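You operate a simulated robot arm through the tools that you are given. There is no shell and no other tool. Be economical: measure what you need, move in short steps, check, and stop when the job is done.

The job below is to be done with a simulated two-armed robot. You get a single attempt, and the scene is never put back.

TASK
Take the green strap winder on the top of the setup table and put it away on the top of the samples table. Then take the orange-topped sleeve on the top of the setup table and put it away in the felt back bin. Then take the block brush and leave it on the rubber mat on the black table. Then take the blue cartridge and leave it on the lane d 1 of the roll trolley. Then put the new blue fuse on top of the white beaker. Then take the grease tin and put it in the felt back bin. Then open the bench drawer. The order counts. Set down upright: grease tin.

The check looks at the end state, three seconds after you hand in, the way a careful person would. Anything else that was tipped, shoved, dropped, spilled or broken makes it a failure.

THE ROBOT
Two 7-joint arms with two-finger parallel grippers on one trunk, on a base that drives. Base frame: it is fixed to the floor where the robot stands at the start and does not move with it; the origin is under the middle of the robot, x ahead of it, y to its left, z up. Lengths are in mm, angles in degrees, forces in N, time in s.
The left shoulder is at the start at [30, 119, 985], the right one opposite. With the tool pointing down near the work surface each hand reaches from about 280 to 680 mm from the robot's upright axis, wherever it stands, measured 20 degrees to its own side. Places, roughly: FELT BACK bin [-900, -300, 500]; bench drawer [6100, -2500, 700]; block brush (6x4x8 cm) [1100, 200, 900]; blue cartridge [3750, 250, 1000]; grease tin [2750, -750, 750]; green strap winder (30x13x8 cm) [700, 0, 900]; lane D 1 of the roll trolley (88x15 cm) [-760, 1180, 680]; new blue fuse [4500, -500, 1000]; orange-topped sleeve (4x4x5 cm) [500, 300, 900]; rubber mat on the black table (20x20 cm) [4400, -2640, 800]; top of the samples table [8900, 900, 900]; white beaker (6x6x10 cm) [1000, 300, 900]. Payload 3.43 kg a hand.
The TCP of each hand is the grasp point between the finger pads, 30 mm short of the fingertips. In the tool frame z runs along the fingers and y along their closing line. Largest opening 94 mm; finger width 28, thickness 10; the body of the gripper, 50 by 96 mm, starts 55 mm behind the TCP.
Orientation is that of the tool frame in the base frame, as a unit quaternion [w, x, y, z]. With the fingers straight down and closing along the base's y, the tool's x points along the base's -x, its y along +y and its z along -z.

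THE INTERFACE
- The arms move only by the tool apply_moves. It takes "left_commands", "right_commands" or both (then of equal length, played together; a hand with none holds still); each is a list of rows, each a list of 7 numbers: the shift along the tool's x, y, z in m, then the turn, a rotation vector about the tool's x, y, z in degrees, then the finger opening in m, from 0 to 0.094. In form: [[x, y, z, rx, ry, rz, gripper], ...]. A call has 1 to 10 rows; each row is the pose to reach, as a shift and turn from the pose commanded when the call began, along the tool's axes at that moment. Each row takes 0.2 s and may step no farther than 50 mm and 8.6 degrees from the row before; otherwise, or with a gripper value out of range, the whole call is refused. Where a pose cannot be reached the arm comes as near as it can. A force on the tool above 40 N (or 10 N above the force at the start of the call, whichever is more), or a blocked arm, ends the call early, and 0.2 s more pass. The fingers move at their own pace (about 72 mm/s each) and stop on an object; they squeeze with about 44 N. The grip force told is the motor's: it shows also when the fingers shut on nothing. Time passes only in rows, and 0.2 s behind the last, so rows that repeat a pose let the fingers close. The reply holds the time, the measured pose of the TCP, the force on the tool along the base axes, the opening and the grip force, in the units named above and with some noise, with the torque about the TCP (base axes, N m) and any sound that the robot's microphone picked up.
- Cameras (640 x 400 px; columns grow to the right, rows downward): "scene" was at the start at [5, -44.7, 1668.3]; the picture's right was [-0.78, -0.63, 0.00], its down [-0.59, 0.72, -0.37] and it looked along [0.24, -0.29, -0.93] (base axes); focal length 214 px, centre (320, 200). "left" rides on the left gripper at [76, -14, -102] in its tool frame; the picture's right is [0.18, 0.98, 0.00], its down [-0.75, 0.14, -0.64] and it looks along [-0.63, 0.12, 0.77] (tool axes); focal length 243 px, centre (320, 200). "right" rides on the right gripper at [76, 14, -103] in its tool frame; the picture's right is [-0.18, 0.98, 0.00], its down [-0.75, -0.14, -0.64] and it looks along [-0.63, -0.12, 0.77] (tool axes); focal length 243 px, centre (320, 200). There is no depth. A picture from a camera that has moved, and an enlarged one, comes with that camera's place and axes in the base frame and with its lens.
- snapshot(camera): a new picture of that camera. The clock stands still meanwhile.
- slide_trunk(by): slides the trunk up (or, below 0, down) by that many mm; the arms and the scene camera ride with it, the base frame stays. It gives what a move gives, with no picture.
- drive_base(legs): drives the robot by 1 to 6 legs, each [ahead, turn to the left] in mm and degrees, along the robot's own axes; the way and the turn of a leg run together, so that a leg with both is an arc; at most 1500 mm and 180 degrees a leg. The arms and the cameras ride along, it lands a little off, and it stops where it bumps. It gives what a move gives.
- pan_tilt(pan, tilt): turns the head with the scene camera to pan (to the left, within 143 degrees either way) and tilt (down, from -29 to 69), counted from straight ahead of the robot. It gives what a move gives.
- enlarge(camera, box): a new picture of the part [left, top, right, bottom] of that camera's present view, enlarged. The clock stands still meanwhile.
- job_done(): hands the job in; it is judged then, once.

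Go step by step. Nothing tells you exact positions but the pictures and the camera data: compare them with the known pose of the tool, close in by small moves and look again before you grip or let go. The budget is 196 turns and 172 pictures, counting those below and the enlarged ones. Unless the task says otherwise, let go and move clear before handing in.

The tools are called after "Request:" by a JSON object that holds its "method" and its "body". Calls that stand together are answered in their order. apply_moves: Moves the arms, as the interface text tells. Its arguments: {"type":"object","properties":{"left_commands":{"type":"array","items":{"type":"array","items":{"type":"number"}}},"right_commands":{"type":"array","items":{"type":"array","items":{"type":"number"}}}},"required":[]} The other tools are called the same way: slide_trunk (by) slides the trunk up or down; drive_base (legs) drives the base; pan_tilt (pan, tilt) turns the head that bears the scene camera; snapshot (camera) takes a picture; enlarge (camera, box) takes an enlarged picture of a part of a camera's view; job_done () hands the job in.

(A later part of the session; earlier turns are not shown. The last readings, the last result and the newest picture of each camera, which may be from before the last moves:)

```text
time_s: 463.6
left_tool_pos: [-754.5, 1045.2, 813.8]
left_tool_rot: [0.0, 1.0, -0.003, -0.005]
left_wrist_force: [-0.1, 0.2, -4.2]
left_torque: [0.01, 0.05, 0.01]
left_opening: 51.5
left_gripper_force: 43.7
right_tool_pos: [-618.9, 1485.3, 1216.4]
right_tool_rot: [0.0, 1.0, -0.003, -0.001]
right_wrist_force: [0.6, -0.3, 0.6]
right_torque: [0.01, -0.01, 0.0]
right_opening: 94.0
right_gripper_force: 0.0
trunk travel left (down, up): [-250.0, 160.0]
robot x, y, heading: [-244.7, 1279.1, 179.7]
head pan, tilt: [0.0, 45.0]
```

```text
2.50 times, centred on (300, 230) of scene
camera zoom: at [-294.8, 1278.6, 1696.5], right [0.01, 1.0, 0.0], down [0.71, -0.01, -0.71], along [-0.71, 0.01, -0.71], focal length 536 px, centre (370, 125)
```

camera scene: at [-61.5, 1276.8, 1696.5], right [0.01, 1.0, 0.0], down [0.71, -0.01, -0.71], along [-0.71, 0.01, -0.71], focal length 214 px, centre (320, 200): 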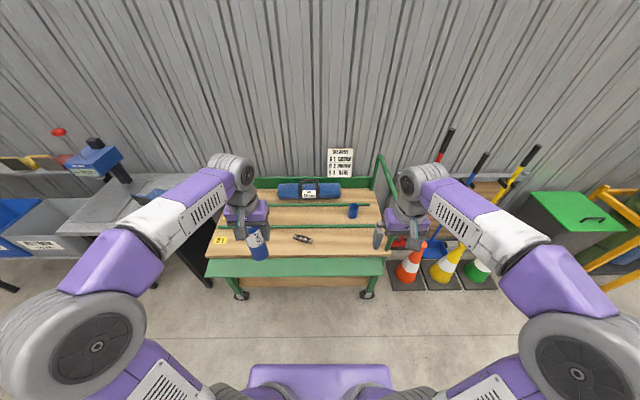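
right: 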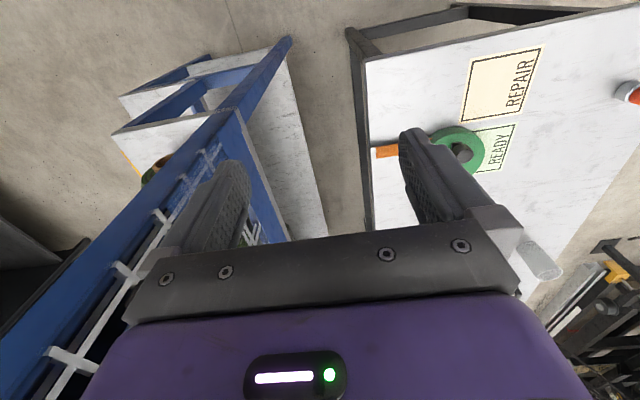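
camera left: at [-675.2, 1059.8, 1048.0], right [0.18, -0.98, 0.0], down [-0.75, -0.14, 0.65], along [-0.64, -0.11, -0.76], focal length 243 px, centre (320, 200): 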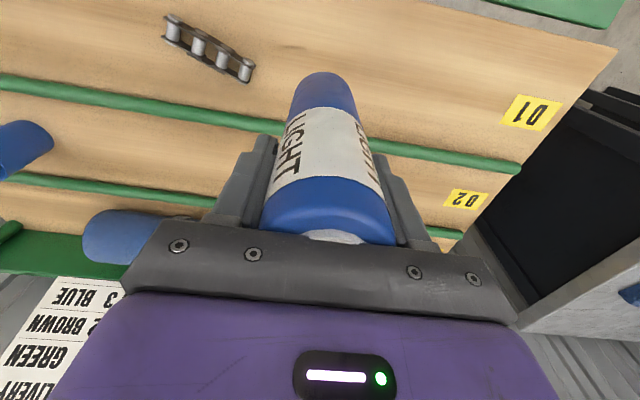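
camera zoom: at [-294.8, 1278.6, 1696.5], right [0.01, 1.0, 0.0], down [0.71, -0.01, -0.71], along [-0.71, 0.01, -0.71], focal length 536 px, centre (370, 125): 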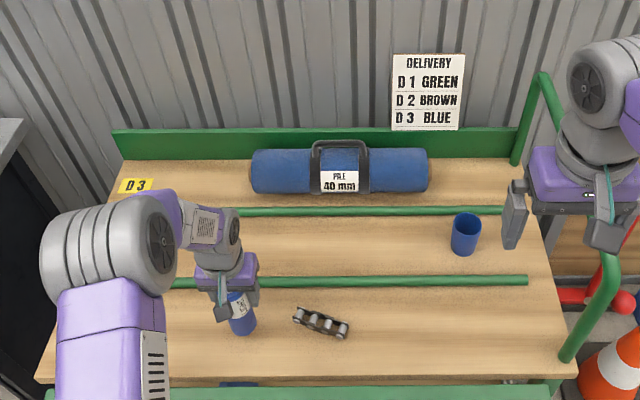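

Request:
{"method": "apply_moves", "body": {"left_commands": [[0, 0, 0.005, 0, 0, 0, 0], [0, 0, 0.01, 0, 0, 0, 0], [0, 0, 0.015, 0, 0, 0, 0], [0, 0, 0.02, 0, 0, 0, 0], [0, 0, 0.025, 0, 0, 0, 0], [0, 0, 0.03, 0, 0, 0, 0], [0, 0, 0.035, 0, 0, 0, 0]]}}

Request:
{"method": "snapshot", "body": {"camera": "left"}}

```text
time_s: 465.2
left_tool_pos: [-754.9, 1045.0, 779.3]
left_tool_rot: [-0.001, 1.0, -0.003, -0.007]
left_wrist_force: [0.5, -0.3, -4.1]
left_torque: [0.02, 0.02, -0.01]
left_opening: 51.3
left_gripper_force: 43.5
right_tool_pos: [-618.9, 1485.7, 1216.4]
right_tool_rot: [0.0, 1.0, -0.004, 0.0]
right_wrist_force: [-0.2, -0.4, -0.3]
right_torque: [0.01, -0.01, 0.0]
right_opening: 94.2
right_gripper_force: 0.1
trunk travel left (down, up): [-250.0, 160.0]
robot x, y, heading: [-240.5, 1277.6, 179.6]
head pan, tilt: [0.0, 45.0]
```

```text
89 pictures are left
camera left: at [-677.0, 1059.0, 882.1], right [0.18, -0.98, 0.0], down [-0.75, -0.14, 0.65], along [-0.64, -0.11, -0.76], focal length 243 px, centre (320, 200)
```

left: 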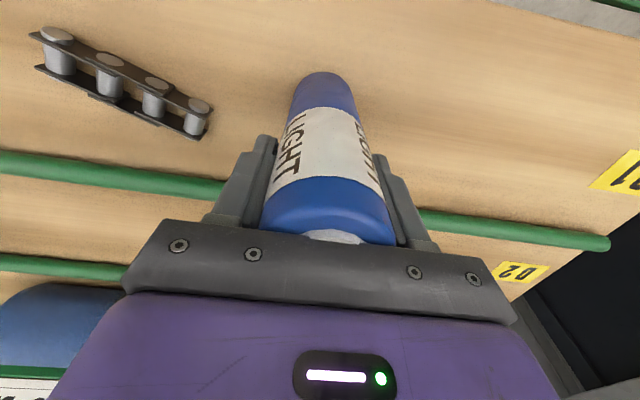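

Request:
{"method": "apply_moves", "body": {"left_commands": [[0, 0, 0.006, 0, 0, 0, 0], [0, 0, 0.012, 0, 0, 0, 0], [0, 0, 0.018, 0, 0, 0, 0], [0, 0, 0.024, 0, 0, 0, 0], [0, 0, 0.03, 0, 0, 0, 0], [0, 0, 0.036, 0, 0, 0, 0], [0, 0, 0.042, 0, 0, 0, 0]]}}

Request:
{"method": "snapshot", "body": {"camera": "left"}}

```text
time_s: 465.8
left_tool_pos: [-757.5, 1046.9, 776.1]
left_tool_rot: [-0.001, 1.0, -0.004, -0.011]
left_wrist_force: [4.6, -0.2, 24.1]
left_torque: [0.41, -1.1, -0.07]
left_opening: 51.8
left_gripper_force: 44.0
right_tool_pos: [-615.9, 1486.1, 1217.7]
right_tool_rot: [-0.001, 1.0, -0.003, -0.002]
right_wrist_force: [0.3, 0.0, 1.1]
right_torque: [-0.01, -0.01, 0.0]
right_opening: 94.0
right_gripper_force: 0.1
trunk travel left (down, up): [-250.0, 160.0]
robot x, y, heading: [-244.3, 1282.5, 179.6]
head pan, tilt: [0.0, 45.0]
stopped in row 3 (left hand): the force on the tool passed its limit at 48 N (the readings are from after the stop); the commanded pose is now the measured one
```

```text
88 pictures are left
camera left: at [-678.4, 1059.6, 877.4], right [0.18, -0.98, 0.0], down [-0.74, -0.14, 0.66], along [-0.65, -0.11, -0.75], focal length 243 px, centre (320, 200)
```

left: 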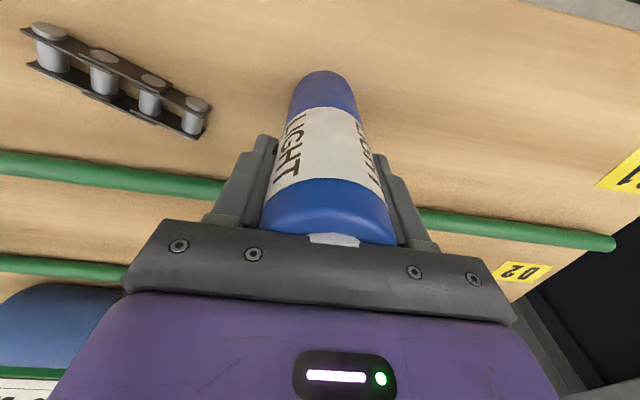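

Contact. I'll ease off slightly, open slowly and rise straight up.

Request:
{"method": "apply_moves", "body": {"left_commands": [[0, 0, -0.002, 0, 0, 0, 0], [0, 0, -0.002, 0, 0, 0, 0.056], [0, 0, -0.002, 0, 0, 0, 0.065], [0, 0, -0.002, 0, 0, 0, 0.085], [0, 0, -0.002, 0, 0, 0, 0.085], [0, 0, -0.04, 0, 0, 0, 0.085], [0, 0, -0.08, 0, 0, 0, 0.085], [0, 0, -0.12, 0, 0, 0, 0.085], [0, 0, -0.16, 0, 0, 0, 0.085], [0, 0, -0.2, 0, 0, 0, 0.085]]}}

Request:
{"method": "enlarge", "body": {"camera": "scene", "box": [190, 150, 410, 310]}}

Request:
{"method": "snapshot", "body": {"camera": "left"}}

```text
time_s: 468.0
left_tool_pos: [-752.7, 1044.9, 972.6]
left_tool_rot: [-0.001, 1.0, -0.004, -0.009]
left_wrist_force: [0.0, -0.9, 0.0]
left_torque: [0.03, 0.03, -0.01]
left_opening: 85.1
left_gripper_force: 0.1
right_tool_pos: [-616.9, 1484.5, 1216.2]
right_tool_rot: [0.0, 1.0, -0.004, -0.002]
right_wrist_force: [0.3, -0.4, 0.3]
right_torque: [0.02, 0.02, 0.01]
right_opening: 94.1
right_gripper_force: 0.2
trunk travel left (down, up): [-250.0, 160.0]
robot x, y, heading: [-245.8, 1278.7, 179.6]
head pan, tilt: [0.0, 45.0]
```

```text
2.50 times, centred on (300, 230) of scene
camera zoom: at [-293.3, 1278.9, 1696.6], right [0.01, 1.0, 0.0], down [0.71, -0.01, -0.71], along [-0.71, 0.01, -0.71], focal length 536 px, centre (370, 125)
```

zoom: 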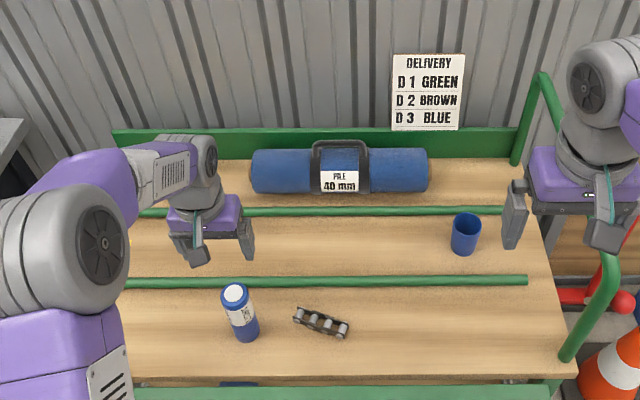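

```text
86 pictures are left
camera left: at [-674.4, 1058.0, 1074.9], right [0.18, -0.98, 0.0], down [-0.74, -0.14, 0.66], along [-0.65, -0.11, -0.76], focal length 243 px, centre (320, 200)
```

left: 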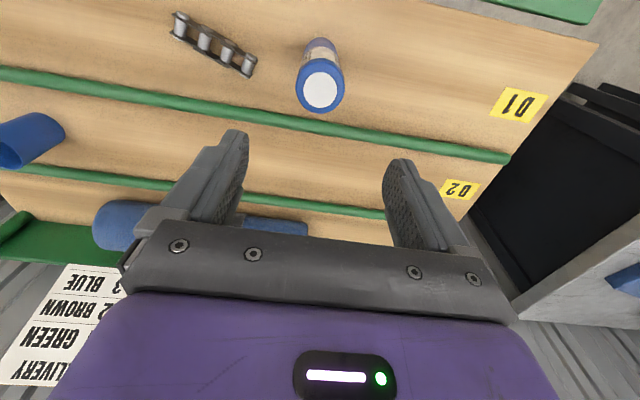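

The cartridge stands on lane D 1. Now the blue fuse, in the holder near [4525, -390]; I'll draw in and drive there by the north aisle and round the panel.

Request:
{"method": "apply_moves", "body": {"left_commands": [[0, 0, -0.05, 0, 0.5, 0, 0.085], [0.02, -0.02, -0.09, 0, 1, 0, 0.085], [0.05, -0.035, -0.12, 0, 1, 0, 0.085], [0.08, -0.05, -0.15, 0, 1, 0, 0.085], [0.1, -0.065, -0.18, 0, 1, 0, 0.085], [0.13, -0.08, -0.2, 0, 1, 0, 0.085]]}}

Request:
{"method": "drive_base", "body": {"legs": [[-240, 0], [0, 180], [1500, 0], [1500, 0], [1500, 0], [1500, 0]]}}

```text
time_s: 469.4
left_tool_pos: [-617.9, 1125.8, 1170.0]
left_tool_rot: [0.001, 1.0, -0.004, -0.001]
left_wrist_force: [1.4, 0.0, 0.4]
left_torque: [0.01, 0.01, -0.01]
left_opening: 85.1
left_gripper_force: 0.0
right_tool_pos: [-616.1, 1484.4, 1217.4]
right_tool_rot: [0.0, 1.0, -0.004, -0.002]
right_wrist_force: [0.0, 0.6, -0.1]
right_torque: [0.02, 0.05, -0.03]
right_opening: 94.2
right_gripper_force: 0.1
trunk travel left (down, up): [-250.0, 160.0]
robot x, y, heading: [-243.0, 1278.2, 179.3]
head pan, tilt: [0.0, 45.0]
```

```text
time_s: 502.2
left_tool_pos: [5236.9, 1264.8, 1178.2]
left_tool_rot: [0.013, 0.018, 1.0, 0.0]
left_wrist_force: [0.7, 0.0, -0.2]
left_torque: [0.0, -0.02, -0.03]
left_opening: 85.0
left_gripper_force: 0.0
right_tool_pos: [5222.7, 905.4, 1225.3]
right_tool_rot: [0.013, 0.019, 1.0, -0.001]
right_wrist_force: [0.3, 0.9, 0.3]
right_torque: [0.01, 0.02, 0.01]
right_opening: 94.1
right_gripper_force: 0.0
trunk travel left (down, up): [-250.0, 160.0]
robot x, y, heading: [4874.0, 1124.0, -2.8]
head pan, tilt: [0.0, 45.0]
stopped in leg 6: the robot was blocked; the commanded pose is now the measured one
```

The robot was blocked at x ≈ 4874; I'll look at what it touched.

Request:
{"method": "pan_tilt", "body": {"pan": -25, "tilt": 40}}

Request:
{"method": "snapshot", "body": {"camera": "scene"}}

Request:
{"method": "snapshot", "body": {"camera": "right"}}

```text
time_s: 503.1
left_tool_pos: [5234.4, 1265.2, 1179.4]
left_tool_rot: [0.015, 0.018, 1.0, -0.001]
left_wrist_force: [0.2, -0.4, -0.1]
left_torque: [0.01, -0.01, 0.0]
left_opening: 84.9
left_gripper_force: 0.1
right_tool_pos: [5221.8, 905.7, 1226.7]
right_tool_rot: [0.016, 0.018, 1.0, -0.001]
right_wrist_force: [-0.4, -0.2, -0.1]
right_torque: [-0.03, -0.01, 0.0]
right_opening: 94.0
right_gripper_force: 0.0
trunk travel left (down, up): [-250.0, 160.0]
robot x, y, heading: [4881.0, 1121.8, -2.3]
head pan, tilt: [-25.0, 40.0]
```

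```text
85 pictures are left
camera scene: at [4883.4, 1084.2, 1703.9], right [-0.46, -0.89, -0.01], down [-0.55, 0.3, -0.78], along [0.7, -0.35, -0.62], focal length 214 px, centre (320, 200)
```

scene: 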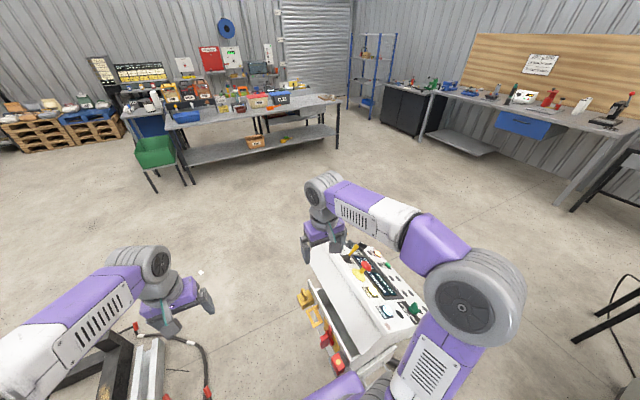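

```text
84 pictures are left
camera right: at [5142.1, 921.9, 1326.9], right [0.22, 0.98, 0.01], down [0.73, -0.17, 0.67], along [0.65, -0.14, -0.75], focal length 243 px, centre (320, 200)
```

right: 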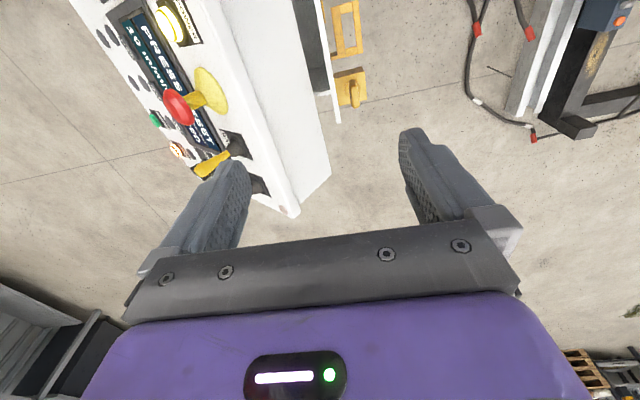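

I drifted toward the control panel. I'll back straight off and check nothing has shifted.

Request:
{"method": "drive_base", "body": {"legs": [[-350, 0]]}}

Request:
{"method": "snapshot", "body": {"camera": "scene"}}

```text
time_s: 505.4
left_tool_pos: [4914.3, 1279.0, 1169.8]
left_tool_rot: [0.002, 0.017, 1.0, 0.0]
left_wrist_force: [-0.4, 0.1, 0.1]
left_torque: [-0.02, -0.04, 0.0]
left_opening: 85.1
left_gripper_force: 0.0
right_tool_pos: [4903.1, 917.9, 1217.6]
right_tool_rot: [0.003, 0.018, 1.0, 0.0]
right_wrist_force: [0.2, -0.4, 0.3]
right_torque: [0.02, -0.01, -0.03]
right_opening: 94.1
right_gripper_force: 0.0
trunk travel left (down, up): [-250.0, 160.0]
robot x, y, heading: [4533.8, 1131.3, -2.2]
head pan, tilt: [-25.0, 40.0]
```

```text
83 pictures are left
camera scene: at [4577.2, 1097.2, 1703.8], right [-0.46, -0.89, 0.0], down [-0.57, 0.3, -0.77], along [0.68, -0.35, -0.64], focal length 214 px, centre (320, 200)
```

scene: 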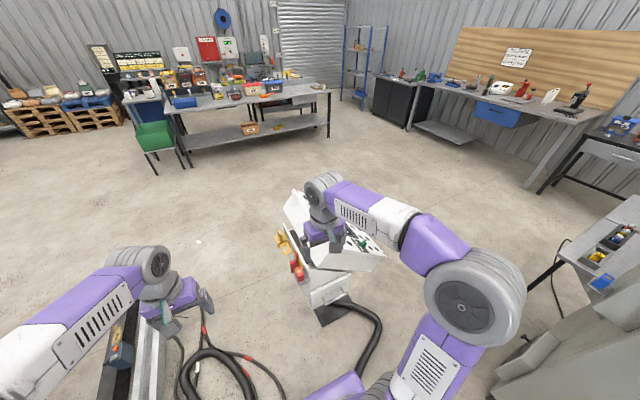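

I'll shift out to y ≈ 1300 before passing the panel, as on the earlier pass.

Request:
{"method": "drive_base", "body": {"legs": [[0, 32], [360, 0], [0, -30], [1250, 0]]}}

```text
time_s: 516.6
left_tool_pos: [6460.3, 1466.4, 1170.7]
left_tool_rot: [0.002, -0.001, 1.0, 0.0]
left_wrist_force: [-0.4, -0.2, 0.8]
left_torque: [-0.03, 0.02, 0.01]
left_opening: 85.0
left_gripper_force: 0.0
right_tool_pos: [6463.3, 1104.3, 1217.3]
right_tool_rot: [0.003, -0.001, 1.0, -0.001]
right_wrist_force: [0.3, 0.0, -0.4]
right_torque: [0.02, -0.04, -0.01]
right_opening: 94.1
right_gripper_force: 0.1
trunk travel left (down, up): [-250.0, 160.0]
robot x, y, heading: [6086.3, 1306.2, -0.5]
head pan, tilt: [-25.0, 40.0]
```

Request:
{"method": "drive_base", "body": {"legs": [[0, -90], [1500, 0], [50, 0], [0, -90], [900, 0]]}}

Request:
{"method": "pan_tilt", "body": {"pan": 0, "tilt": 40}}

Request:
{"method": "snapshot", "body": {"camera": "scene"}}

```text
time_s: 536.5
left_tool_pos: [4790.5, -400.1, 1170.2]
left_tool_rot: [0.0, 1.0, 0.005, -0.001]
left_wrist_force: [-0.2, 0.2, -1.4]
left_torque: [-0.04, 0.01, 0.0]
left_opening: 85.3
left_gripper_force: 0.2
right_tool_pos: [4786.7, -40.0, 1218.5]
right_tool_rot: [0.0, 1.0, 0.004, -0.003]
right_wrist_force: [0.1, 0.0, -1.1]
right_torque: [0.01, 0.01, -0.01]
right_opening: 93.7
right_gripper_force: 0.0
trunk travel left (down, up): [-250.0, 160.0]
robot x, y, heading: [5168.0, -239.8, -179.9]
head pan, tilt: [-25.0, 40.0]
```

```text
time_s: 537.4
left_tool_pos: [4790.7, -400.6, 1170.8]
left_tool_rot: [0.0, 1.0, 0.004, -0.002]
left_wrist_force: [0.7, -0.2, 0.0]
left_torque: [-0.01, 0.05, -0.01]
left_opening: 84.9
left_gripper_force: 0.0
right_tool_pos: [4786.9, -39.7, 1217.9]
right_tool_rot: [0.0, 1.0, 0.004, -0.002]
right_wrist_force: [-0.2, 0.0, -0.4]
right_torque: [0.0, -0.02, -0.01]
right_opening: 93.8
right_gripper_force: 0.0
trunk travel left (down, up): [-250.0, 160.0]
robot x, y, heading: [5166.1, -244.0, -179.8]
head pan, tilt: [0.0, 40.0]
```

```text
82 pictures are left
camera scene: at [5110.4, -241.7, 1703.8], right [0.0, 1.0, 0.0], down [0.64, 0.0, -0.77], along [-0.77, 0.0, -0.64], focal length 214 px, centre (320, 200)
```

scene: 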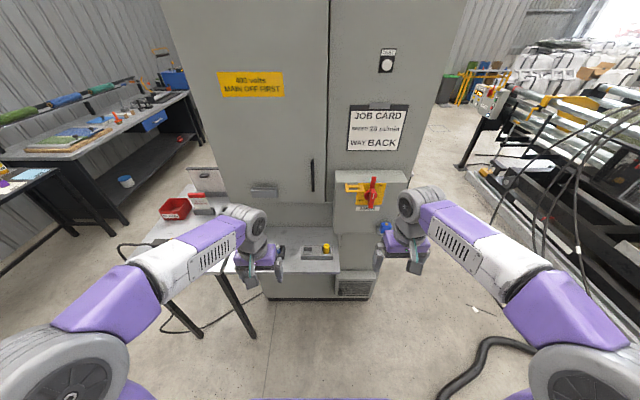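

Request:
{"method": "enlarge", "body": {"camera": "scene", "box": [220, 190, 420, 310]}}

Request:
{"method": "enlarge", "body": {"camera": "left", "box": [0, 0, 640, 400]}}

```text
3.20 times, centred on (320, 250) of scene
camera zoom: at [5110.4, -241.7, 1703.8], right [0.0, 1.0, 0.0], down [0.64, 0.0, -0.77], along [-0.77, 0.0, -0.64], focal length 686 px, centre (320, 40)
```

zoom: 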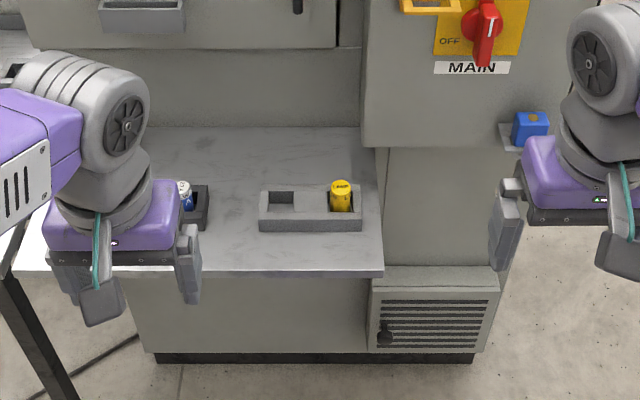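

```text
1.00 times, centred on (320, 200) of left (not enlarged: the box is as wide or as high as the picture)
camera zoom: at [4868.7, -386.1, 1274.0], right [0.19, -0.98, 0.0], down [-0.75, -0.15, 0.64], along [-0.63, -0.12, -0.76], focal length 243 px, centre (320, 200)
```

zoom: 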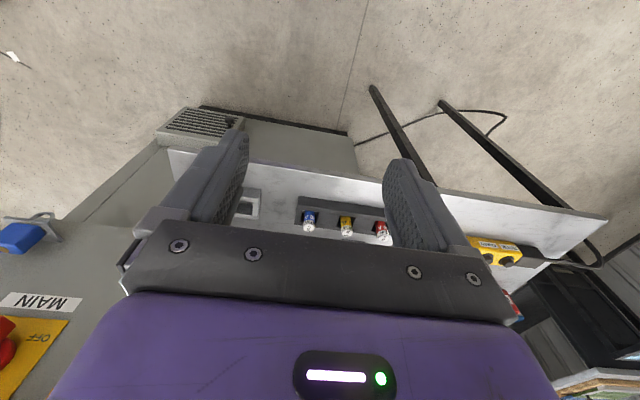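

The blue fuse sits in the three-fuse holder at about [4450, -443]. The switch box is ahead of the right hand, so I'll draw that hand back before moving in.

Request:
{"method": "apply_moves", "body": {"right_commands": [[0.03, -0.03, 0, 0, 0, 0, 0.094], [0.06, -0.06, 0, 0, 0, 0, 0.094], [0.08, -0.09, 0, 0, 0, 0, 0.094], [0.09, -0.12, 0, 0, 0, 0, 0.094]]}}

Request:
{"method": "drive_base", "body": {"legs": [[170, 0]]}}

Request:
{"method": "apply_moves", "body": {"left_commands": [[-0.03, 0.01, 0.03, 0, 0, 0, 0.07], [-0.06, 0.02, 0.06, 0, 0, 0, 0.07], [-0.09, 0.03, 0.09, 0, 0, 0, 0.07], [-0.11, 0.04, 0.11, 0, 0, 0, 0.07]]}}

Request:
{"method": "snapshot", "body": {"camera": "left"}}

Request:
{"method": "snapshot", "body": {"camera": "scene"}}

```text
time_s: 538.4
left_tool_pos: [4791.6, -400.3, 1170.7]
left_tool_rot: [-0.001, 1.0, 0.003, -0.001]
left_wrist_force: [-0.4, 1.2, -0.2]
left_torque: [0.01, 0.03, 0.01]
left_opening: 85.0
left_gripper_force: 0.1
right_tool_pos: [4876.8, 81.5, 1217.4]
right_tool_rot: [0.0, 1.0, 0.004, -0.003]
right_wrist_force: [-0.4, 0.6, -0.8]
right_torque: [-0.03, -0.01, 0.04]
right_opening: 93.9
right_gripper_force: 0.0
trunk travel left (down, up): [-250.0, 160.0]
robot x, y, heading: [5166.4, -239.7, -180.1]
head pan, tilt: [0.0, 40.0]
```

```text
time_s: 539.8
left_tool_pos: [4621.8, -401.9, 1170.6]
left_tool_rot: [0.0, 1.0, 0.004, -0.001]
left_wrist_force: [-0.3, 0.0, -0.5]
left_torque: [0.0, -0.03, 0.02]
left_opening: 84.9
left_gripper_force: 0.0
right_tool_pos: [4706.3, 81.6, 1217.3]
right_tool_rot: [-0.001, 1.0, 0.004, -0.002]
right_wrist_force: [-0.4, 0.0, 0.4]
right_torque: [-0.01, 0.01, -0.03]
right_opening: 94.0
right_gripper_force: 0.0
trunk travel left (down, up): [-250.0, 160.0]
robot x, y, heading: [4999.7, -240.6, -180.0]
head pan, tilt: [0.0, 40.0]
```

```text
time_s: 540.8
left_tool_pos: [4511.9, -442.3, 1058.9]
left_tool_rot: [0.0, 1.0, 0.005, -0.002]
left_wrist_force: [0.6, 0.5, 0.6]
left_torque: [0.01, 0.02, 0.03]
left_opening: 69.9
left_gripper_force: 0.0
right_tool_pos: [4706.5, 80.5, 1215.9]
right_tool_rot: [0.0, 1.0, 0.005, -0.003]
right_wrist_force: [0.5, 0.0, 0.7]
right_torque: [-0.01, -0.03, 0.01]
right_opening: 93.9
right_gripper_force: 0.1
trunk travel left (down, up): [-250.0, 160.0]
robot x, y, heading: [4996.0, -244.6, -179.9]
head pan, tilt: [0.0, 40.0]
```

```text
79 pictures are left
camera left: at [4588.4, -427.6, 1162.3], right [0.19, -0.98, 0.0], down [-0.75, -0.15, 0.64], along [-0.63, -0.12, -0.77], focal length 243 px, centre (320, 200)
```

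left: 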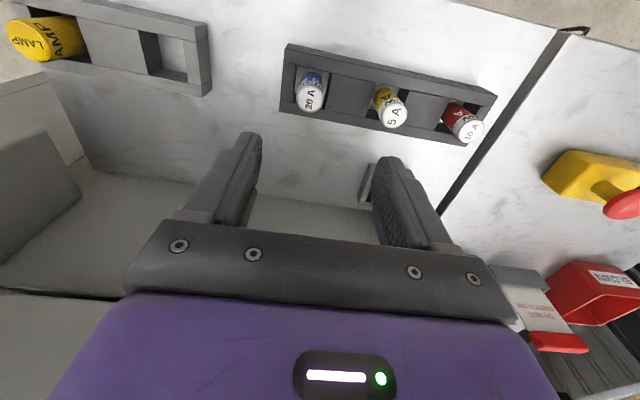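

```text
78 pictures are left
camera scene: at [4940.4, -242.2, 1703.8], right [0.0, 1.0, 0.0], down [0.64, 0.0, -0.77], along [-0.77, 0.0, -0.64], focal length 214 px, centre (320, 200)
```

scene: 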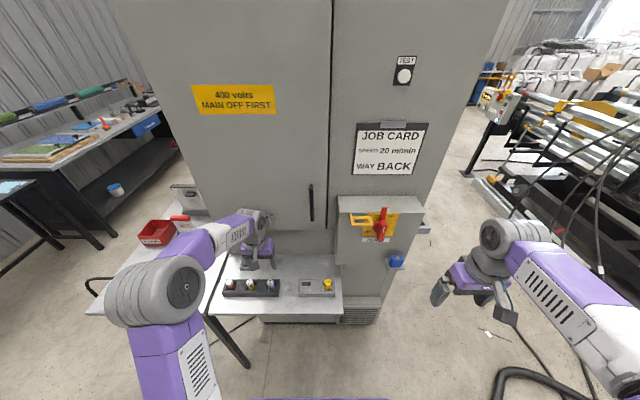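

The blue 20 A fuse top is at about [4505, -436, 900]. I'll go down 50 mm, centring, and look again.

Request:
{"method": "apply_moves", "body": {"left_commands": [[-0.004, -0.003, 0.025, 0, 0, 0, 0.07], [-0.007, -0.006, 0.06, 0, 0, 0, 0.07]]}}

Request:
{"method": "snapshot", "body": {"camera": "left"}}

Request:
{"method": "enlarge", "body": {"camera": "scene", "box": [210, 230, 350, 320]}}

```text
time_s: 541.4
left_tool_pos: [4503.0, -435.9, 999.4]
left_tool_rot: [0.001, 1.0, 0.004, -0.002]
left_wrist_force: [-0.1, 0.5, -0.8]
left_torque: [0.02, 0.0, 0.01]
left_opening: 69.9
left_gripper_force: 0.0
right_tool_pos: [4705.7, 80.7, 1217.9]
right_tool_rot: [0.0, 1.0, 0.004, -0.002]
right_wrist_force: [-0.1, -0.5, 1.0]
right_torque: [0.03, 0.05, 0.0]
right_opening: 94.1
right_gripper_force: 0.0
trunk travel left (down, up): [-250.0, 160.0]
robot x, y, heading: [4997.7, -238.4, -180.0]
head pan, tilt: [0.0, 40.0]
```

```text
77 pictures are left
camera left: at [4581.4, -421.5, 1103.2], right [0.19, -0.98, 0.0], down [-0.75, -0.15, 0.65], along [-0.63, -0.12, -0.76], focal length 243 px, centre (320, 200)
```

left: 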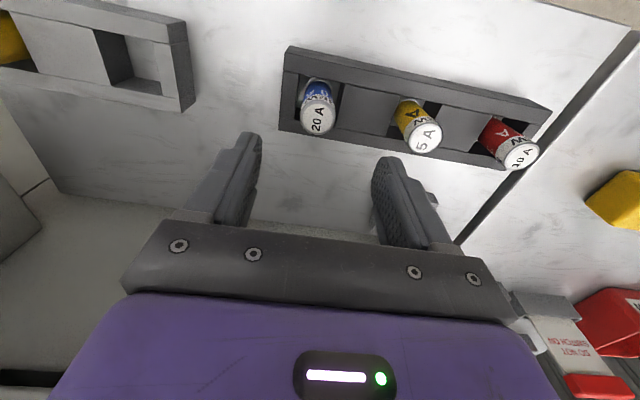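

```text
4.44 times, centred on (280, 275) of scene
camera zoom: at [4940.8, -241.9, 1703.8], right [0.0, 1.0, 0.0], down [0.64, 0.0, -0.77], along [-0.77, 0.0, -0.64], focal length 953 px, centre (498, -133)
```

zoom: 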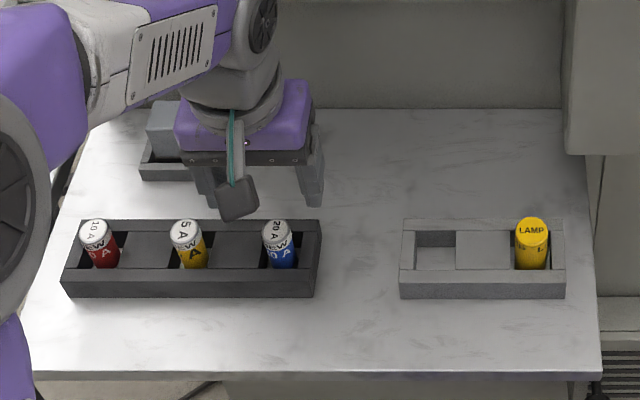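

Combining views, the fuse top is at about [4514, -431, 936]. I'll recentre there, descend to z ≈ 950 and look.

Request:
{"method": "apply_moves", "body": {"left_commands": [[0.011, -0.005, 0, 0, 0, 0, 0.06], [0.011, -0.005, 0.025, 0, 0, 0, 0.06], [0.011, -0.005, 0.045, 0, 0, 0, 0.06]]}}

Request:
{"method": "snapshot", "body": {"camera": "left"}}

Request:
{"method": "enlarge", "body": {"camera": "scene", "box": [210, 230, 350, 320]}}

```text
time_s: 542.2
left_tool_pos: [4514.4, -430.0, 955.6]
left_tool_rot: [0.0, 1.0, 0.003, -0.002]
left_wrist_force: [-0.1, 0.6, 0.3]
left_torque: [0.0, -0.01, -0.02]
left_opening: 60.3
left_gripper_force: 0.0
right_tool_pos: [4708.2, 80.4, 1217.1]
right_tool_rot: [-0.001, 1.0, 0.005, -0.002]
right_wrist_force: [-0.1, -0.5, 0.1]
right_torque: [0.01, -0.01, 0.0]
right_opening: 94.0
right_gripper_force: 0.1
trunk travel left (down, up): [-250.0, 160.0]
robot x, y, heading: [4998.7, -244.8, -179.8]
head pan, tilt: [0.0, 40.0]
```

```text
75 pictures are left
camera left: at [4592.5, -415.9, 1058.5], right [0.19, -0.98, 0.0], down [-0.75, -0.15, 0.64], along [-0.63, -0.12, -0.76], focal length 243 px, centre (320, 200)
```

left: 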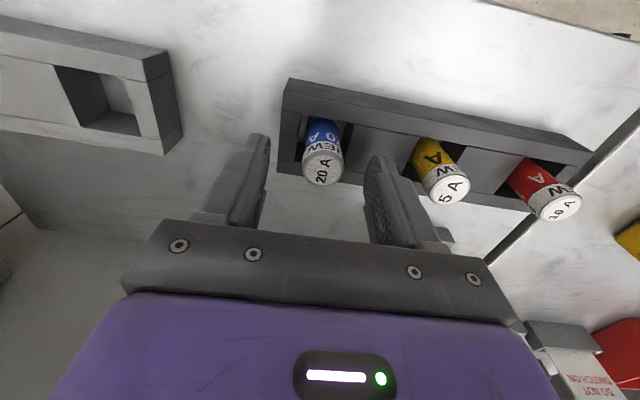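

```text
4.44 times, centred on (280, 275) of scene
camera zoom: at [4941.2, -241.9, 1703.8], right [0.0, 1.0, 0.0], down [0.64, 0.0, -0.77], along [-0.77, 0.0, -0.64], focal length 953 px, centre (498, -133)
```

zoom: 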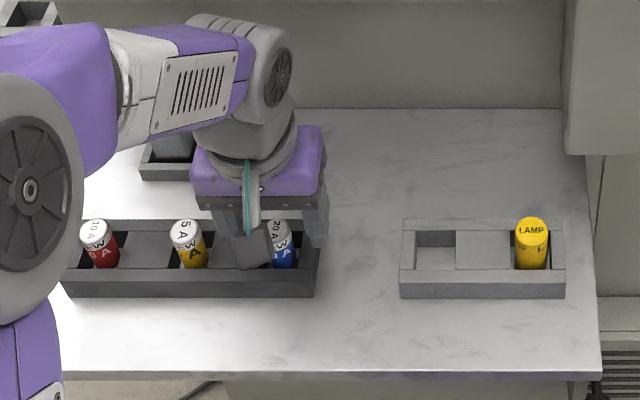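

Consistent; holder top about z 895. I'll descend to z ≈ 932 and close on the fuse.

Request:
{"method": "apply_moves", "body": {"left_commands": [[-0.001, 0.002, 0.012, 0, 0, 0, 0.06], [-0.001, 0.002, 0.023, 0, 0, 0, 0.06], [-0.001, 0.002, 0.023, 0, 0, 0, 0.0], [-0.001, 0.002, 0.023, 0, 0, 0, 0.0], [-0.001, 0.002, 0.023, 0, 0, 0, 0.0]]}}

Request:
{"method": "snapshot", "body": {"camera": "left"}}

```text
time_s: 542.9
left_tool_pos: [4511.7, -432.9, 940.9]
left_tool_rot: [0.0, 1.0, 0.004, -0.006]
left_wrist_force: [7.3, 4.1, 23.6]
left_torque: [0.23, -0.61, 0.02]
left_opening: 35.7
left_gripper_force: 8.2
right_tool_pos: [4707.6, 80.5, 1217.6]
right_tool_rot: [0.0, 1.0, 0.005, -0.002]
right_wrist_force: [-0.7, -1.3, 0.1]
right_torque: [0.0, -0.04, 0.01]
right_opening: 93.9
right_gripper_force: 0.1
trunk travel left (down, up): [-250.0, 160.0]
robot x, y, heading: [4995.4, -244.0, -180.2]
head pan, tilt: [0.0, 40.0]
stopped in row 3 (left hand): the force on the tool passed its limit at 44 N (the readings are from after the stop); the commanded pose is now the measured one
```

```text
73 pictures are left
camera left: at [4590.5, -417.3, 1042.9], right [0.19, -0.98, 0.0], down [-0.74, -0.15, 0.65], along [-0.64, -0.12, -0.76], focal length 243 px, centre (320, 200)
```

left: 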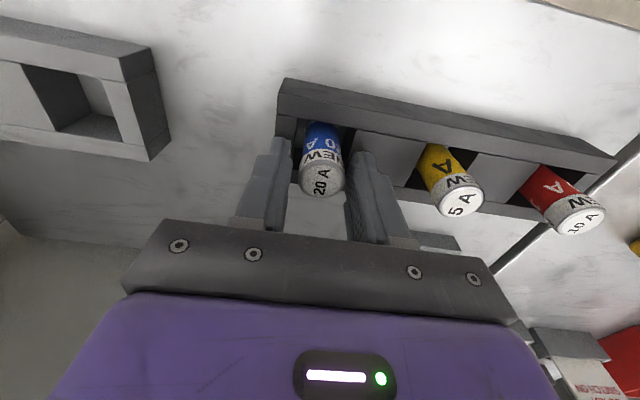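

The tips touched the holder's top at z ≈ 910. I'll ease up 3 mm and close fully.

Request:
{"method": "apply_moves", "body": {"left_commands": [[0, 0, -0.004, 0, 0, 0, 0.035], [0, 0, -0.004, 0, 0, 0, 0.0], [0, 0, -0.004, 0, 0, 0, 0.0], [0, 0, -0.004, 0, 0, 0, 0.0]]}}

Request:
{"method": "apply_moves", "body": {"left_commands": [[0, 0, -0.015, 0, 0, 0, 0], [0, 0, -0.035, 0, 0, 0, 0], [0, 0, -0.06, 0, 0, 0, 0], [0, 0, -0.1, 0, 0, 0, 0]]}}

Request:
{"method": "snapshot", "body": {"camera": "left"}}

Request:
{"method": "enlarge", "body": {"camera": "scene", "box": [210, 210, 350, 320]}}

```text
time_s: 543.9
left_tool_pos: [4512.1, -434.0, 940.9]
left_tool_rot: [0.001, 1.0, 0.004, -0.006]
left_wrist_force: [-0.5, 0.6, -0.5]
left_torque: [0.02, 0.0, -0.03]
left_opening: 22.6
left_gripper_force: 43.9
right_tool_pos: [4706.7, 80.3, 1218.0]
right_tool_rot: [0.0, 1.0, 0.004, -0.002]
right_wrist_force: [-0.4, -0.4, 0.0]
right_torque: [-0.01, 0.01, -0.01]
right_opening: 93.9
right_gripper_force: 0.1
trunk travel left (down, up): [-250.0, 160.0]
robot x, y, heading: [4999.6, -243.0, -179.9]
head pan, tilt: [0.0, 40.0]
```

```text
time_s: 544.9
left_tool_pos: [4514.5, -432.1, 1043.0]
left_tool_rot: [0.002, 1.0, 0.004, -0.005]
left_wrist_force: [0.3, 0.4, 0.1]
left_torque: [-0.01, 0.04, -0.02]
left_opening: 22.6
left_gripper_force: 43.6
right_tool_pos: [4707.6, 81.0, 1218.3]
right_tool_rot: [0.0, 1.0, 0.004, -0.003]
right_wrist_force: [0.2, 0.1, 0.1]
right_torque: [0.01, 0.02, -0.04]
right_opening: 94.0
right_gripper_force: 0.0
trunk travel left (down, up): [-250.0, 160.0]
robot x, y, heading: [4995.4, -241.6, -179.9]
head pan, tilt: [0.0, 40.0]
```

```text
72 pictures are left
camera left: at [4592.3, -417.5, 1145.3], right [0.19, -0.98, 0.0], down [-0.75, -0.15, 0.65], along [-0.64, -0.12, -0.76], focal length 243 px, centre (320, 200)
```

left: 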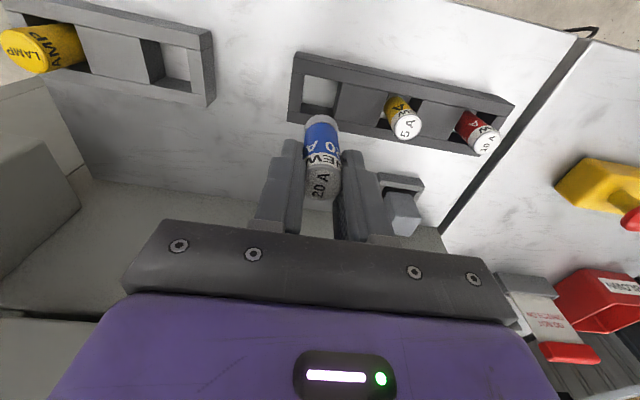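

```text
3.64 times, centred on (280, 265) of scene
camera zoom: at [4942.0, -241.8, 1703.9], right [0.0, 1.0, 0.0], down [0.64, 0.0, -0.77], along [-0.77, 0.0, -0.64], focal length 780 px, centre (466, -36)
```

zoom: 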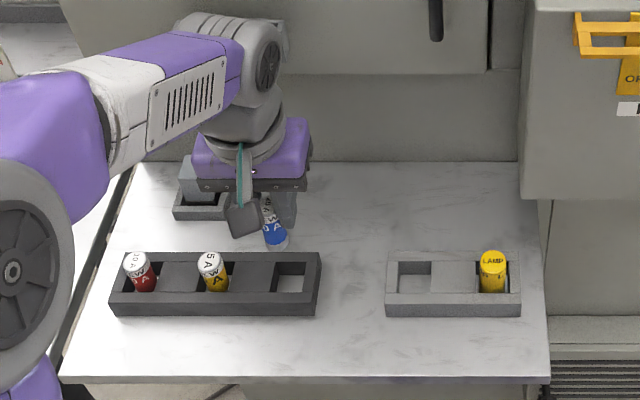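

The fuse is held (22.6 mm thick, about 63 mm long). I'll carry it back by the east side and the north aisle to the beaker.

Request:
{"method": "apply_moves", "body": {"left_commands": [[0.03, -0.01, -0.03, 0, 0, 0, 0], [0.06, -0.02, -0.06, 0, 0, 0, 0], [0.09, -0.03, -0.09, 0, 0, 0, 0], [0.11, -0.04, -0.13, 0, 0, 0, 0]]}}

Request:
{"method": "drive_base", "body": {"legs": [[-1060, 0], [0, -90], [1500, 0], [60, 0], [0, 90]]}}

```text
time_s: 545.9
left_tool_pos: [4625.8, -392.4, 1171.1]
left_tool_rot: [0.001, 1.0, 0.004, -0.006]
left_wrist_force: [-0.2, 0.1, -0.4]
left_torque: [0.01, -0.02, 0.02]
left_opening: 22.5
left_gripper_force: 44.3
right_tool_pos: [4708.1, 80.2, 1217.8]
right_tool_rot: [0.0, 1.0, 0.005, -0.002]
right_wrist_force: [0.6, 0.0, 0.1]
right_torque: [0.01, 0.02, -0.01]
right_opening: 94.0
right_gripper_force: 0.0
trunk travel left (down, up): [-250.0, 160.0]
robot x, y, heading: [4993.6, -243.2, -179.9]
head pan, tilt: [0.0, 40.0]
```

```text
time_s: 566.5
left_tool_pos: [5686.0, 1174.7, 1170.2]
left_tool_rot: [0.0, 1.0, -0.001, -0.005]
left_wrist_force: [-0.3, 0.0, -1.3]
left_torque: [0.01, -0.02, 0.04]
left_opening: 22.6
left_gripper_force: 44.2
right_tool_pos: [5774.2, 1644.9, 1218.3]
right_tool_rot: [0.0, 1.0, -0.001, -0.002]
right_wrist_force: [1.0, -0.7, -0.5]
right_torque: [0.01, 0.0, -0.02]
right_opening: 93.7
right_gripper_force: 0.0
trunk travel left (down, up): [-250.0, 160.0]
robot x, y, heading: [6059.9, 1320.1, 179.6]
head pan, tilt: [0.0, 40.0]
```

I'll bring the right hand back to its usual place first, then drive west.

Request:
{"method": "apply_moves", "body": {"right_commands": [[-0.03, 0.03, 0, 0, 0, 0, 0.094], [-0.06, 0.06, 0, 0, 0, 0, 0.094], [-0.08, 0.09, 0, 0, 0, 0, 0.094], [-0.09, 0.12, 0, 0, 0, 0, 0.094]]}}

Request:
{"method": "drive_base", "body": {"legs": [[1500, 1], [0, 1], [1500, 0]]}}

```text
time_s: 567.5
left_tool_pos: [5686.2, 1173.6, 1168.8]
left_tool_rot: [0.0, 1.0, 0.0, -0.005]
left_wrist_force: [1.1, -0.2, -0.7]
left_torque: [0.06, -0.05, -0.01]
left_opening: 22.6
left_gripper_force: 44.2
right_tool_pos: [5682.1, 1524.5, 1217.3]
right_tool_rot: [0.0, 1.0, -0.001, -0.002]
right_wrist_force: [0.2, -0.1, -0.9]
right_torque: [-0.02, 0.0, -0.01]
right_opening: 94.0
right_gripper_force: 0.1
trunk travel left (down, up): [-250.0, 160.0]
robot x, y, heading: [6061.2, 1321.5, 179.5]
head pan, tilt: [0.0, 40.0]
```

```text
time_s: 582.4
left_tool_pos: [2686.1, 1111.1, 1170.2]
left_tool_rot: [0.0, 1.0, 0.016, -0.005]
left_wrist_force: [-0.6, -0.5, -0.6]
left_torque: [0.0, -0.03, -0.01]
left_opening: 22.5
left_gripper_force: 44.0
right_tool_pos: [2668.7, 1462.5, 1218.1]
right_tool_rot: [0.0, 1.0, 0.017, -0.002]
right_wrist_force: [0.1, 0.4, 0.1]
right_torque: [0.01, 0.0, 0.01]
right_opening: 94.0
right_gripper_force: 0.0
trunk travel left (down, up): [-250.0, 160.0]
robot x, y, heading: [3056.5, 1274.2, -178.2]
head pan, tilt: [0.0, 40.0]
```

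Request:
{"method": "drive_base", "body": {"legs": [[0, -1.8], [1500, 0], [580, 0], [0, 90], [320, 0]]}}

Request:
{"method": "pan_tilt", "body": {"pan": 0, "tilt": 45}}

Request:
{"method": "enlarge", "body": {"camera": "scene", "box": [200, 130, 400, 260]}}

Request:
{"method": "snapshot", "body": {"camera": "left"}}

```text
time_s: 598.6
left_tool_pos: [1112.5, 601.6, 1170.1]
left_tool_rot: [0.003, 0.711, 0.704, -0.003]
left_wrist_force: [-0.3, -0.7, 0.0]
left_torque: [0.02, 0.03, 0.0]
left_opening: 22.6
left_gripper_force: 44.1
right_tool_pos: [762.3, 600.4, 1218.2]
right_tool_rot: [0.002, 0.71, 0.704, -0.002]
right_wrist_force: [0.2, -0.3, 0.3]
right_torque: [0.02, 0.03, 0.0]
right_opening: 93.9
right_gripper_force: 0.1
trunk travel left (down, up): [-250.0, 160.0]
robot x, y, heading: [968.3, 981.5, -90.8]
head pan, tilt: [0.0, 40.0]
```

```text
time_s: 599.3
left_tool_pos: [1113.7, 602.1, 1171.4]
left_tool_rot: [0.004, 0.711, 0.703, -0.003]
left_wrist_force: [1.0, -0.2, -1.1]
left_torque: [0.0, 0.01, 0.0]
left_opening: 22.5
left_gripper_force: 44.1
right_tool_pos: [761.7, 601.9, 1219.1]
right_tool_rot: [0.001, 0.711, 0.703, -0.002]
right_wrist_force: [0.6, 0.2, 0.4]
right_torque: [-0.02, 0.0, 0.01]
right_opening: 94.0
right_gripper_force: 0.0
trunk travel left (down, up): [-250.0, 160.0]
robot x, y, heading: [969.2, 978.4, -90.9]
head pan, tilt: [0.0, 45.0]
```

```text
3.08 times, centred on (300, 195) of scene
camera zoom: at [967.6, 926.0, 1696.6], right [-1.0, 0.02, 0.0], down [0.01, 0.71, -0.71], along [-0.01, -0.71, -0.71], focal length 660 px, centre (382, 215)
```

zoom: 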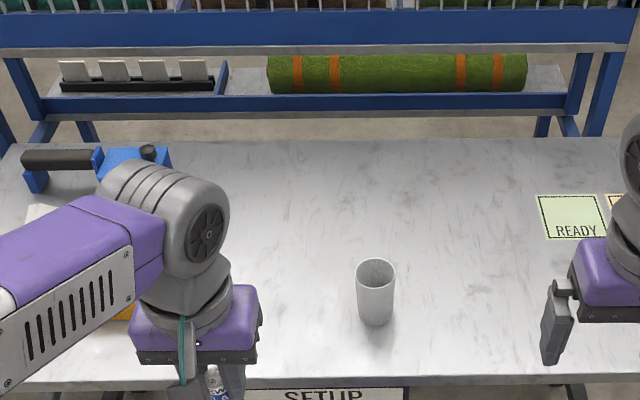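

```text
69 pictures are left
camera left: at [1100.9, 679.8, 1273.7], right [0.98, 0.17, 0.0], down [0.13, -0.75, 0.65], along [0.11, -0.64, -0.76], focal length 243 px, centre (320, 200)
```

left: 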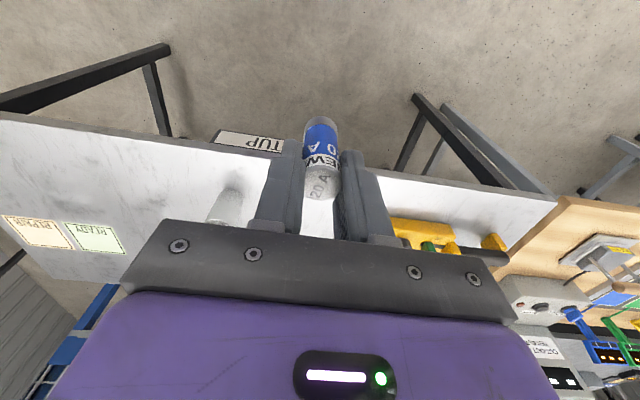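

The beaker is an open cup, about 57 mm wide, at [966, 308]; the 63 mm fuse must lie across its rim. I'll stand the fuse at the table edge first and regrip it from the side so that it can be laid flat.

Request:
{"method": "apply_moves", "body": {"left_commands": [[-0.035, 0, 0.025, 0, 0, 0, 0], [-0.07, 0, 0.05, 0, 0, 0, 0], [-0.105, 0, 0.075, 0, 0, 0, 0], [-0.14, 0, 0.1, 0, 0, 0, 0], [-0.175, 0, 0.13, 0, 0, 0, 0], [-0.206, 0, 0.165, 0, 0, 0, 0], [-0.206, 0, 0.205, 0, 0, 0, 0]]}}

Request:
{"method": "snapshot", "body": {"camera": "left"}}

Request:
{"method": "enlarge", "body": {"camera": "scene", "box": [200, 150, 400, 280]}}

```text
time_s: 600.9
left_tool_pos: [1111.7, 394.3, 967.6]
left_tool_rot: [0.005, 0.711, 0.703, -0.003]
left_wrist_force: [-0.4, 0.4, -0.4]
left_torque: [-0.01, 0.02, -0.01]
left_opening: 22.6
left_gripper_force: 44.1
right_tool_pos: [761.4, 600.1, 1219.8]
right_tool_rot: [0.002, 0.711, 0.704, -0.001]
right_wrist_force: [0.2, 0.5, 0.1]
right_torque: [0.0, -0.05, 0.01]
right_opening: 94.1
right_gripper_force: 0.0
trunk travel left (down, up): [-250.0, 160.0]
robot x, y, heading: [967.1, 976.6, -90.9]
head pan, tilt: [0.0, 45.0]
```

```text
68 pictures are left
camera left: at [1098.6, 471.5, 1070.7], right [0.98, 0.17, 0.0], down [0.13, -0.75, 0.65], along [0.11, -0.64, -0.76], focal length 243 px, centre (320, 200)
```

left: 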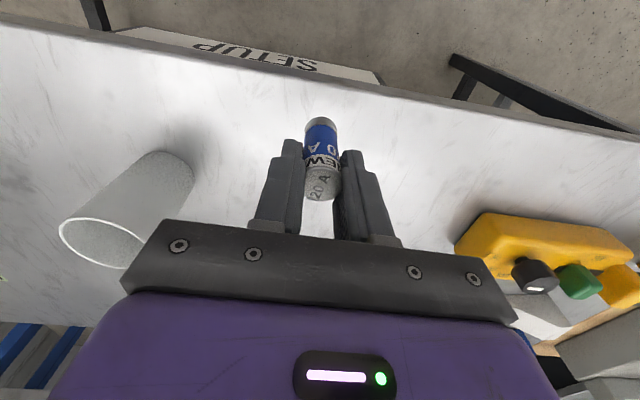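

```text
3.08 times, centred on (300, 215) of scene
camera zoom: at [967.8, 926.0, 1696.6], right [-1.0, 0.02, 0.0], down [0.01, 0.71, -0.71], along [-0.01, -0.71, -0.71], focal length 660 px, centre (382, 154)
```

zoom: 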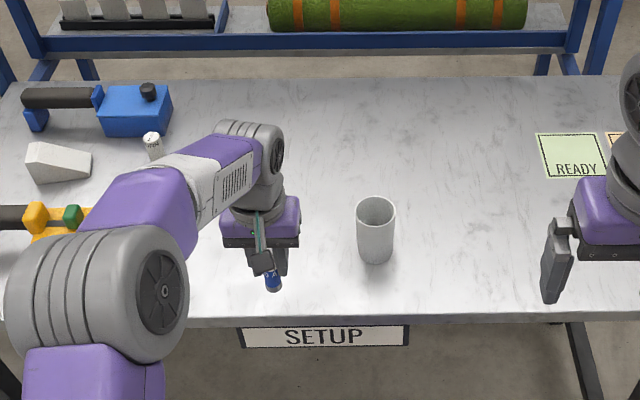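

I'll lower the fuse to stand on the table, 26 mm in from the edge.

Request:
{"method": "apply_moves", "body": {"left_commands": [[0, 0, 0.02, 0, 0, 0, 0], [0, 0, 0.03, 0, 0, 0, 0], [0, 0, 0.034, 0, 0, 0, 0], [0, 0, 0.037, 0, 0, 0, 0], [0, 0, 0.04, 0, 0, 0, 0], [0, 0, 0.043, 0, 0, 0, 0], [0, 0, 0.046, 0, 0, 0, 0]]}}

```text
time_s: 602.5
left_tool_pos: [1111.5, 394.2, 922.8]
left_tool_rot: [0.004, 0.711, 0.704, -0.004]
left_wrist_force: [0.0, 1.0, 3.3]
left_torque: [0.04, -0.01, 0.02]
left_opening: 22.7
left_gripper_force: 44.3
right_tool_pos: [761.9, 601.0, 1218.4]
right_tool_rot: [0.001, 0.711, 0.703, -0.002]
right_wrist_force: [-0.5, 0.7, 0.8]
right_torque: [0.01, 0.02, -0.02]
right_opening: 94.0
right_gripper_force: 0.1
trunk travel left (down, up): [-250.0, 160.0]
robot x, y, heading: [969.5, 979.9, -91.1]
head pan, tilt: [0.0, 45.0]
```

Touching. I'll open, rise clear and look.

Request:
{"method": "apply_moves", "body": {"left_commands": [[0, 0, 0, 0, 0, 0, 0.03], [0, 0, 0, 0, 0, 0, 0.05], [0, 0, 0, 0, 0, 0, 0.06], [0, 0, -0.03, 0, 0, 0, 0.06], [0, 0, -0.08, 0, 0, 0, 0.06], [0.03, 0, -0.11, 0, 0, 0, 0.06], [0.07, 0, -0.13, 0, 0, 0, 0.06], [0.11, 0, -0.13, 0, 0, 0, 0.06]]}}

Request:
{"method": "snapshot", "body": {"camera": "left"}}

```text
time_s: 604.3
left_tool_pos: [1112.5, 506.0, 1050.9]
left_tool_rot: [0.005, 0.711, 0.703, -0.004]
left_wrist_force: [0.0, 1.1, -0.2]
left_torque: [-0.01, 0.0, -0.01]
left_opening: 60.0
left_gripper_force: 0.0
right_tool_pos: [762.6, 603.1, 1218.8]
right_tool_rot: [0.003, 0.711, 0.704, -0.003]
right_wrist_force: [-0.2, -0.3, 0.5]
right_torque: [-0.06, 0.02, 0.0]
right_opening: 94.1
right_gripper_force: 0.0
trunk travel left (down, up): [-250.0, 160.0]
robot x, y, heading: [971.0, 978.0, -90.9]
head pan, tilt: [0.0, 45.0]
```

```text
66 pictures are left
camera left: at [1100.2, 583.6, 1153.5], right [0.98, 0.17, 0.0], down [0.13, -0.75, 0.65], along [0.11, -0.64, -0.76], focal length 243 px, centre (320, 200)
```

left: 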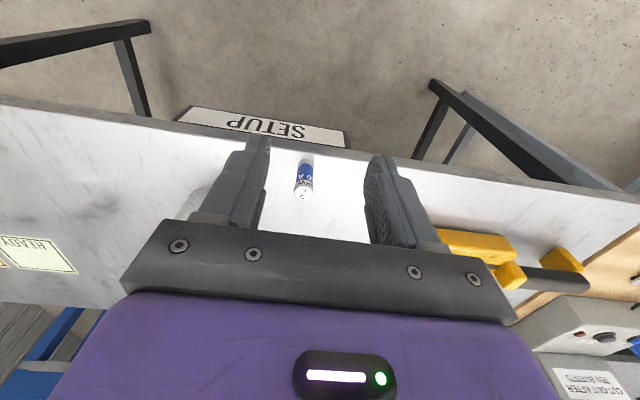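

The fuse stands. I'll pitch the tool to horizontal, pointing at it, in place.

Request:
{"method": "apply_moves", "body": {"left_commands": [[0, 0, 0, 0, -8.5, 0, 0.06], [0, 0, 0, 0, -17, 0, 0.06], [0, 0, 0, 0, -25.5, 0, 0.06], [0, 0, 0, 0, -34, 0, 0.06], [0, 0, 0, 0, -42.5, 0, 0.06], [0, 0, 0, 0, -51, 0, 0.06], [0, 0, 0, 0, -59.5, 0, 0.06], [0, 0, 0, 0, -68, 0, 0.06], [0, 0, 0, 0, -76.5, 0, 0.06], [0, 0, 0, 0, -85, 0, 0.06]]}}

Request:
{"method": "snapshot", "body": {"camera": "scene"}}

```text
time_s: 606.5
left_tool_pos: [1113.5, 504.8, 1050.2]
left_tool_rot: [0.479, 0.52, 0.517, -0.482]
left_wrist_force: [0.6, 0.0, 0.3]
left_torque: [0.04, 0.0, -0.01]
left_opening: 59.8
left_gripper_force: 0.1
right_tool_pos: [763.6, 600.2, 1218.8]
right_tool_rot: [0.001, 0.71, 0.704, -0.003]
right_wrist_force: [0.0, -0.4, 0.5]
right_torque: [0.0, 0.06, 0.01]
right_opening: 94.0
right_gripper_force: 0.0
trunk travel left (down, up): [-250.0, 160.0]
robot x, y, heading: [968.5, 978.0, -90.8]
head pan, tilt: [0.0, 45.0]
```

```text
65 pictures are left
camera scene: at [969.9, 925.1, 1696.5], right [-1.0, 0.02, 0.0], down [0.01, 0.71, -0.71], along [-0.01, -0.71, -0.71], focal length 214 px, centre (320, 200)
```

scene: 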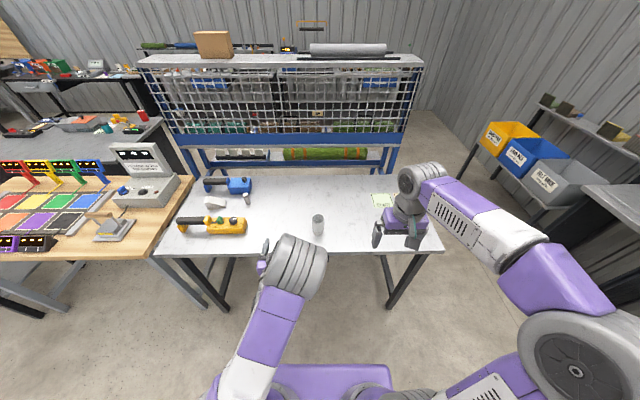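

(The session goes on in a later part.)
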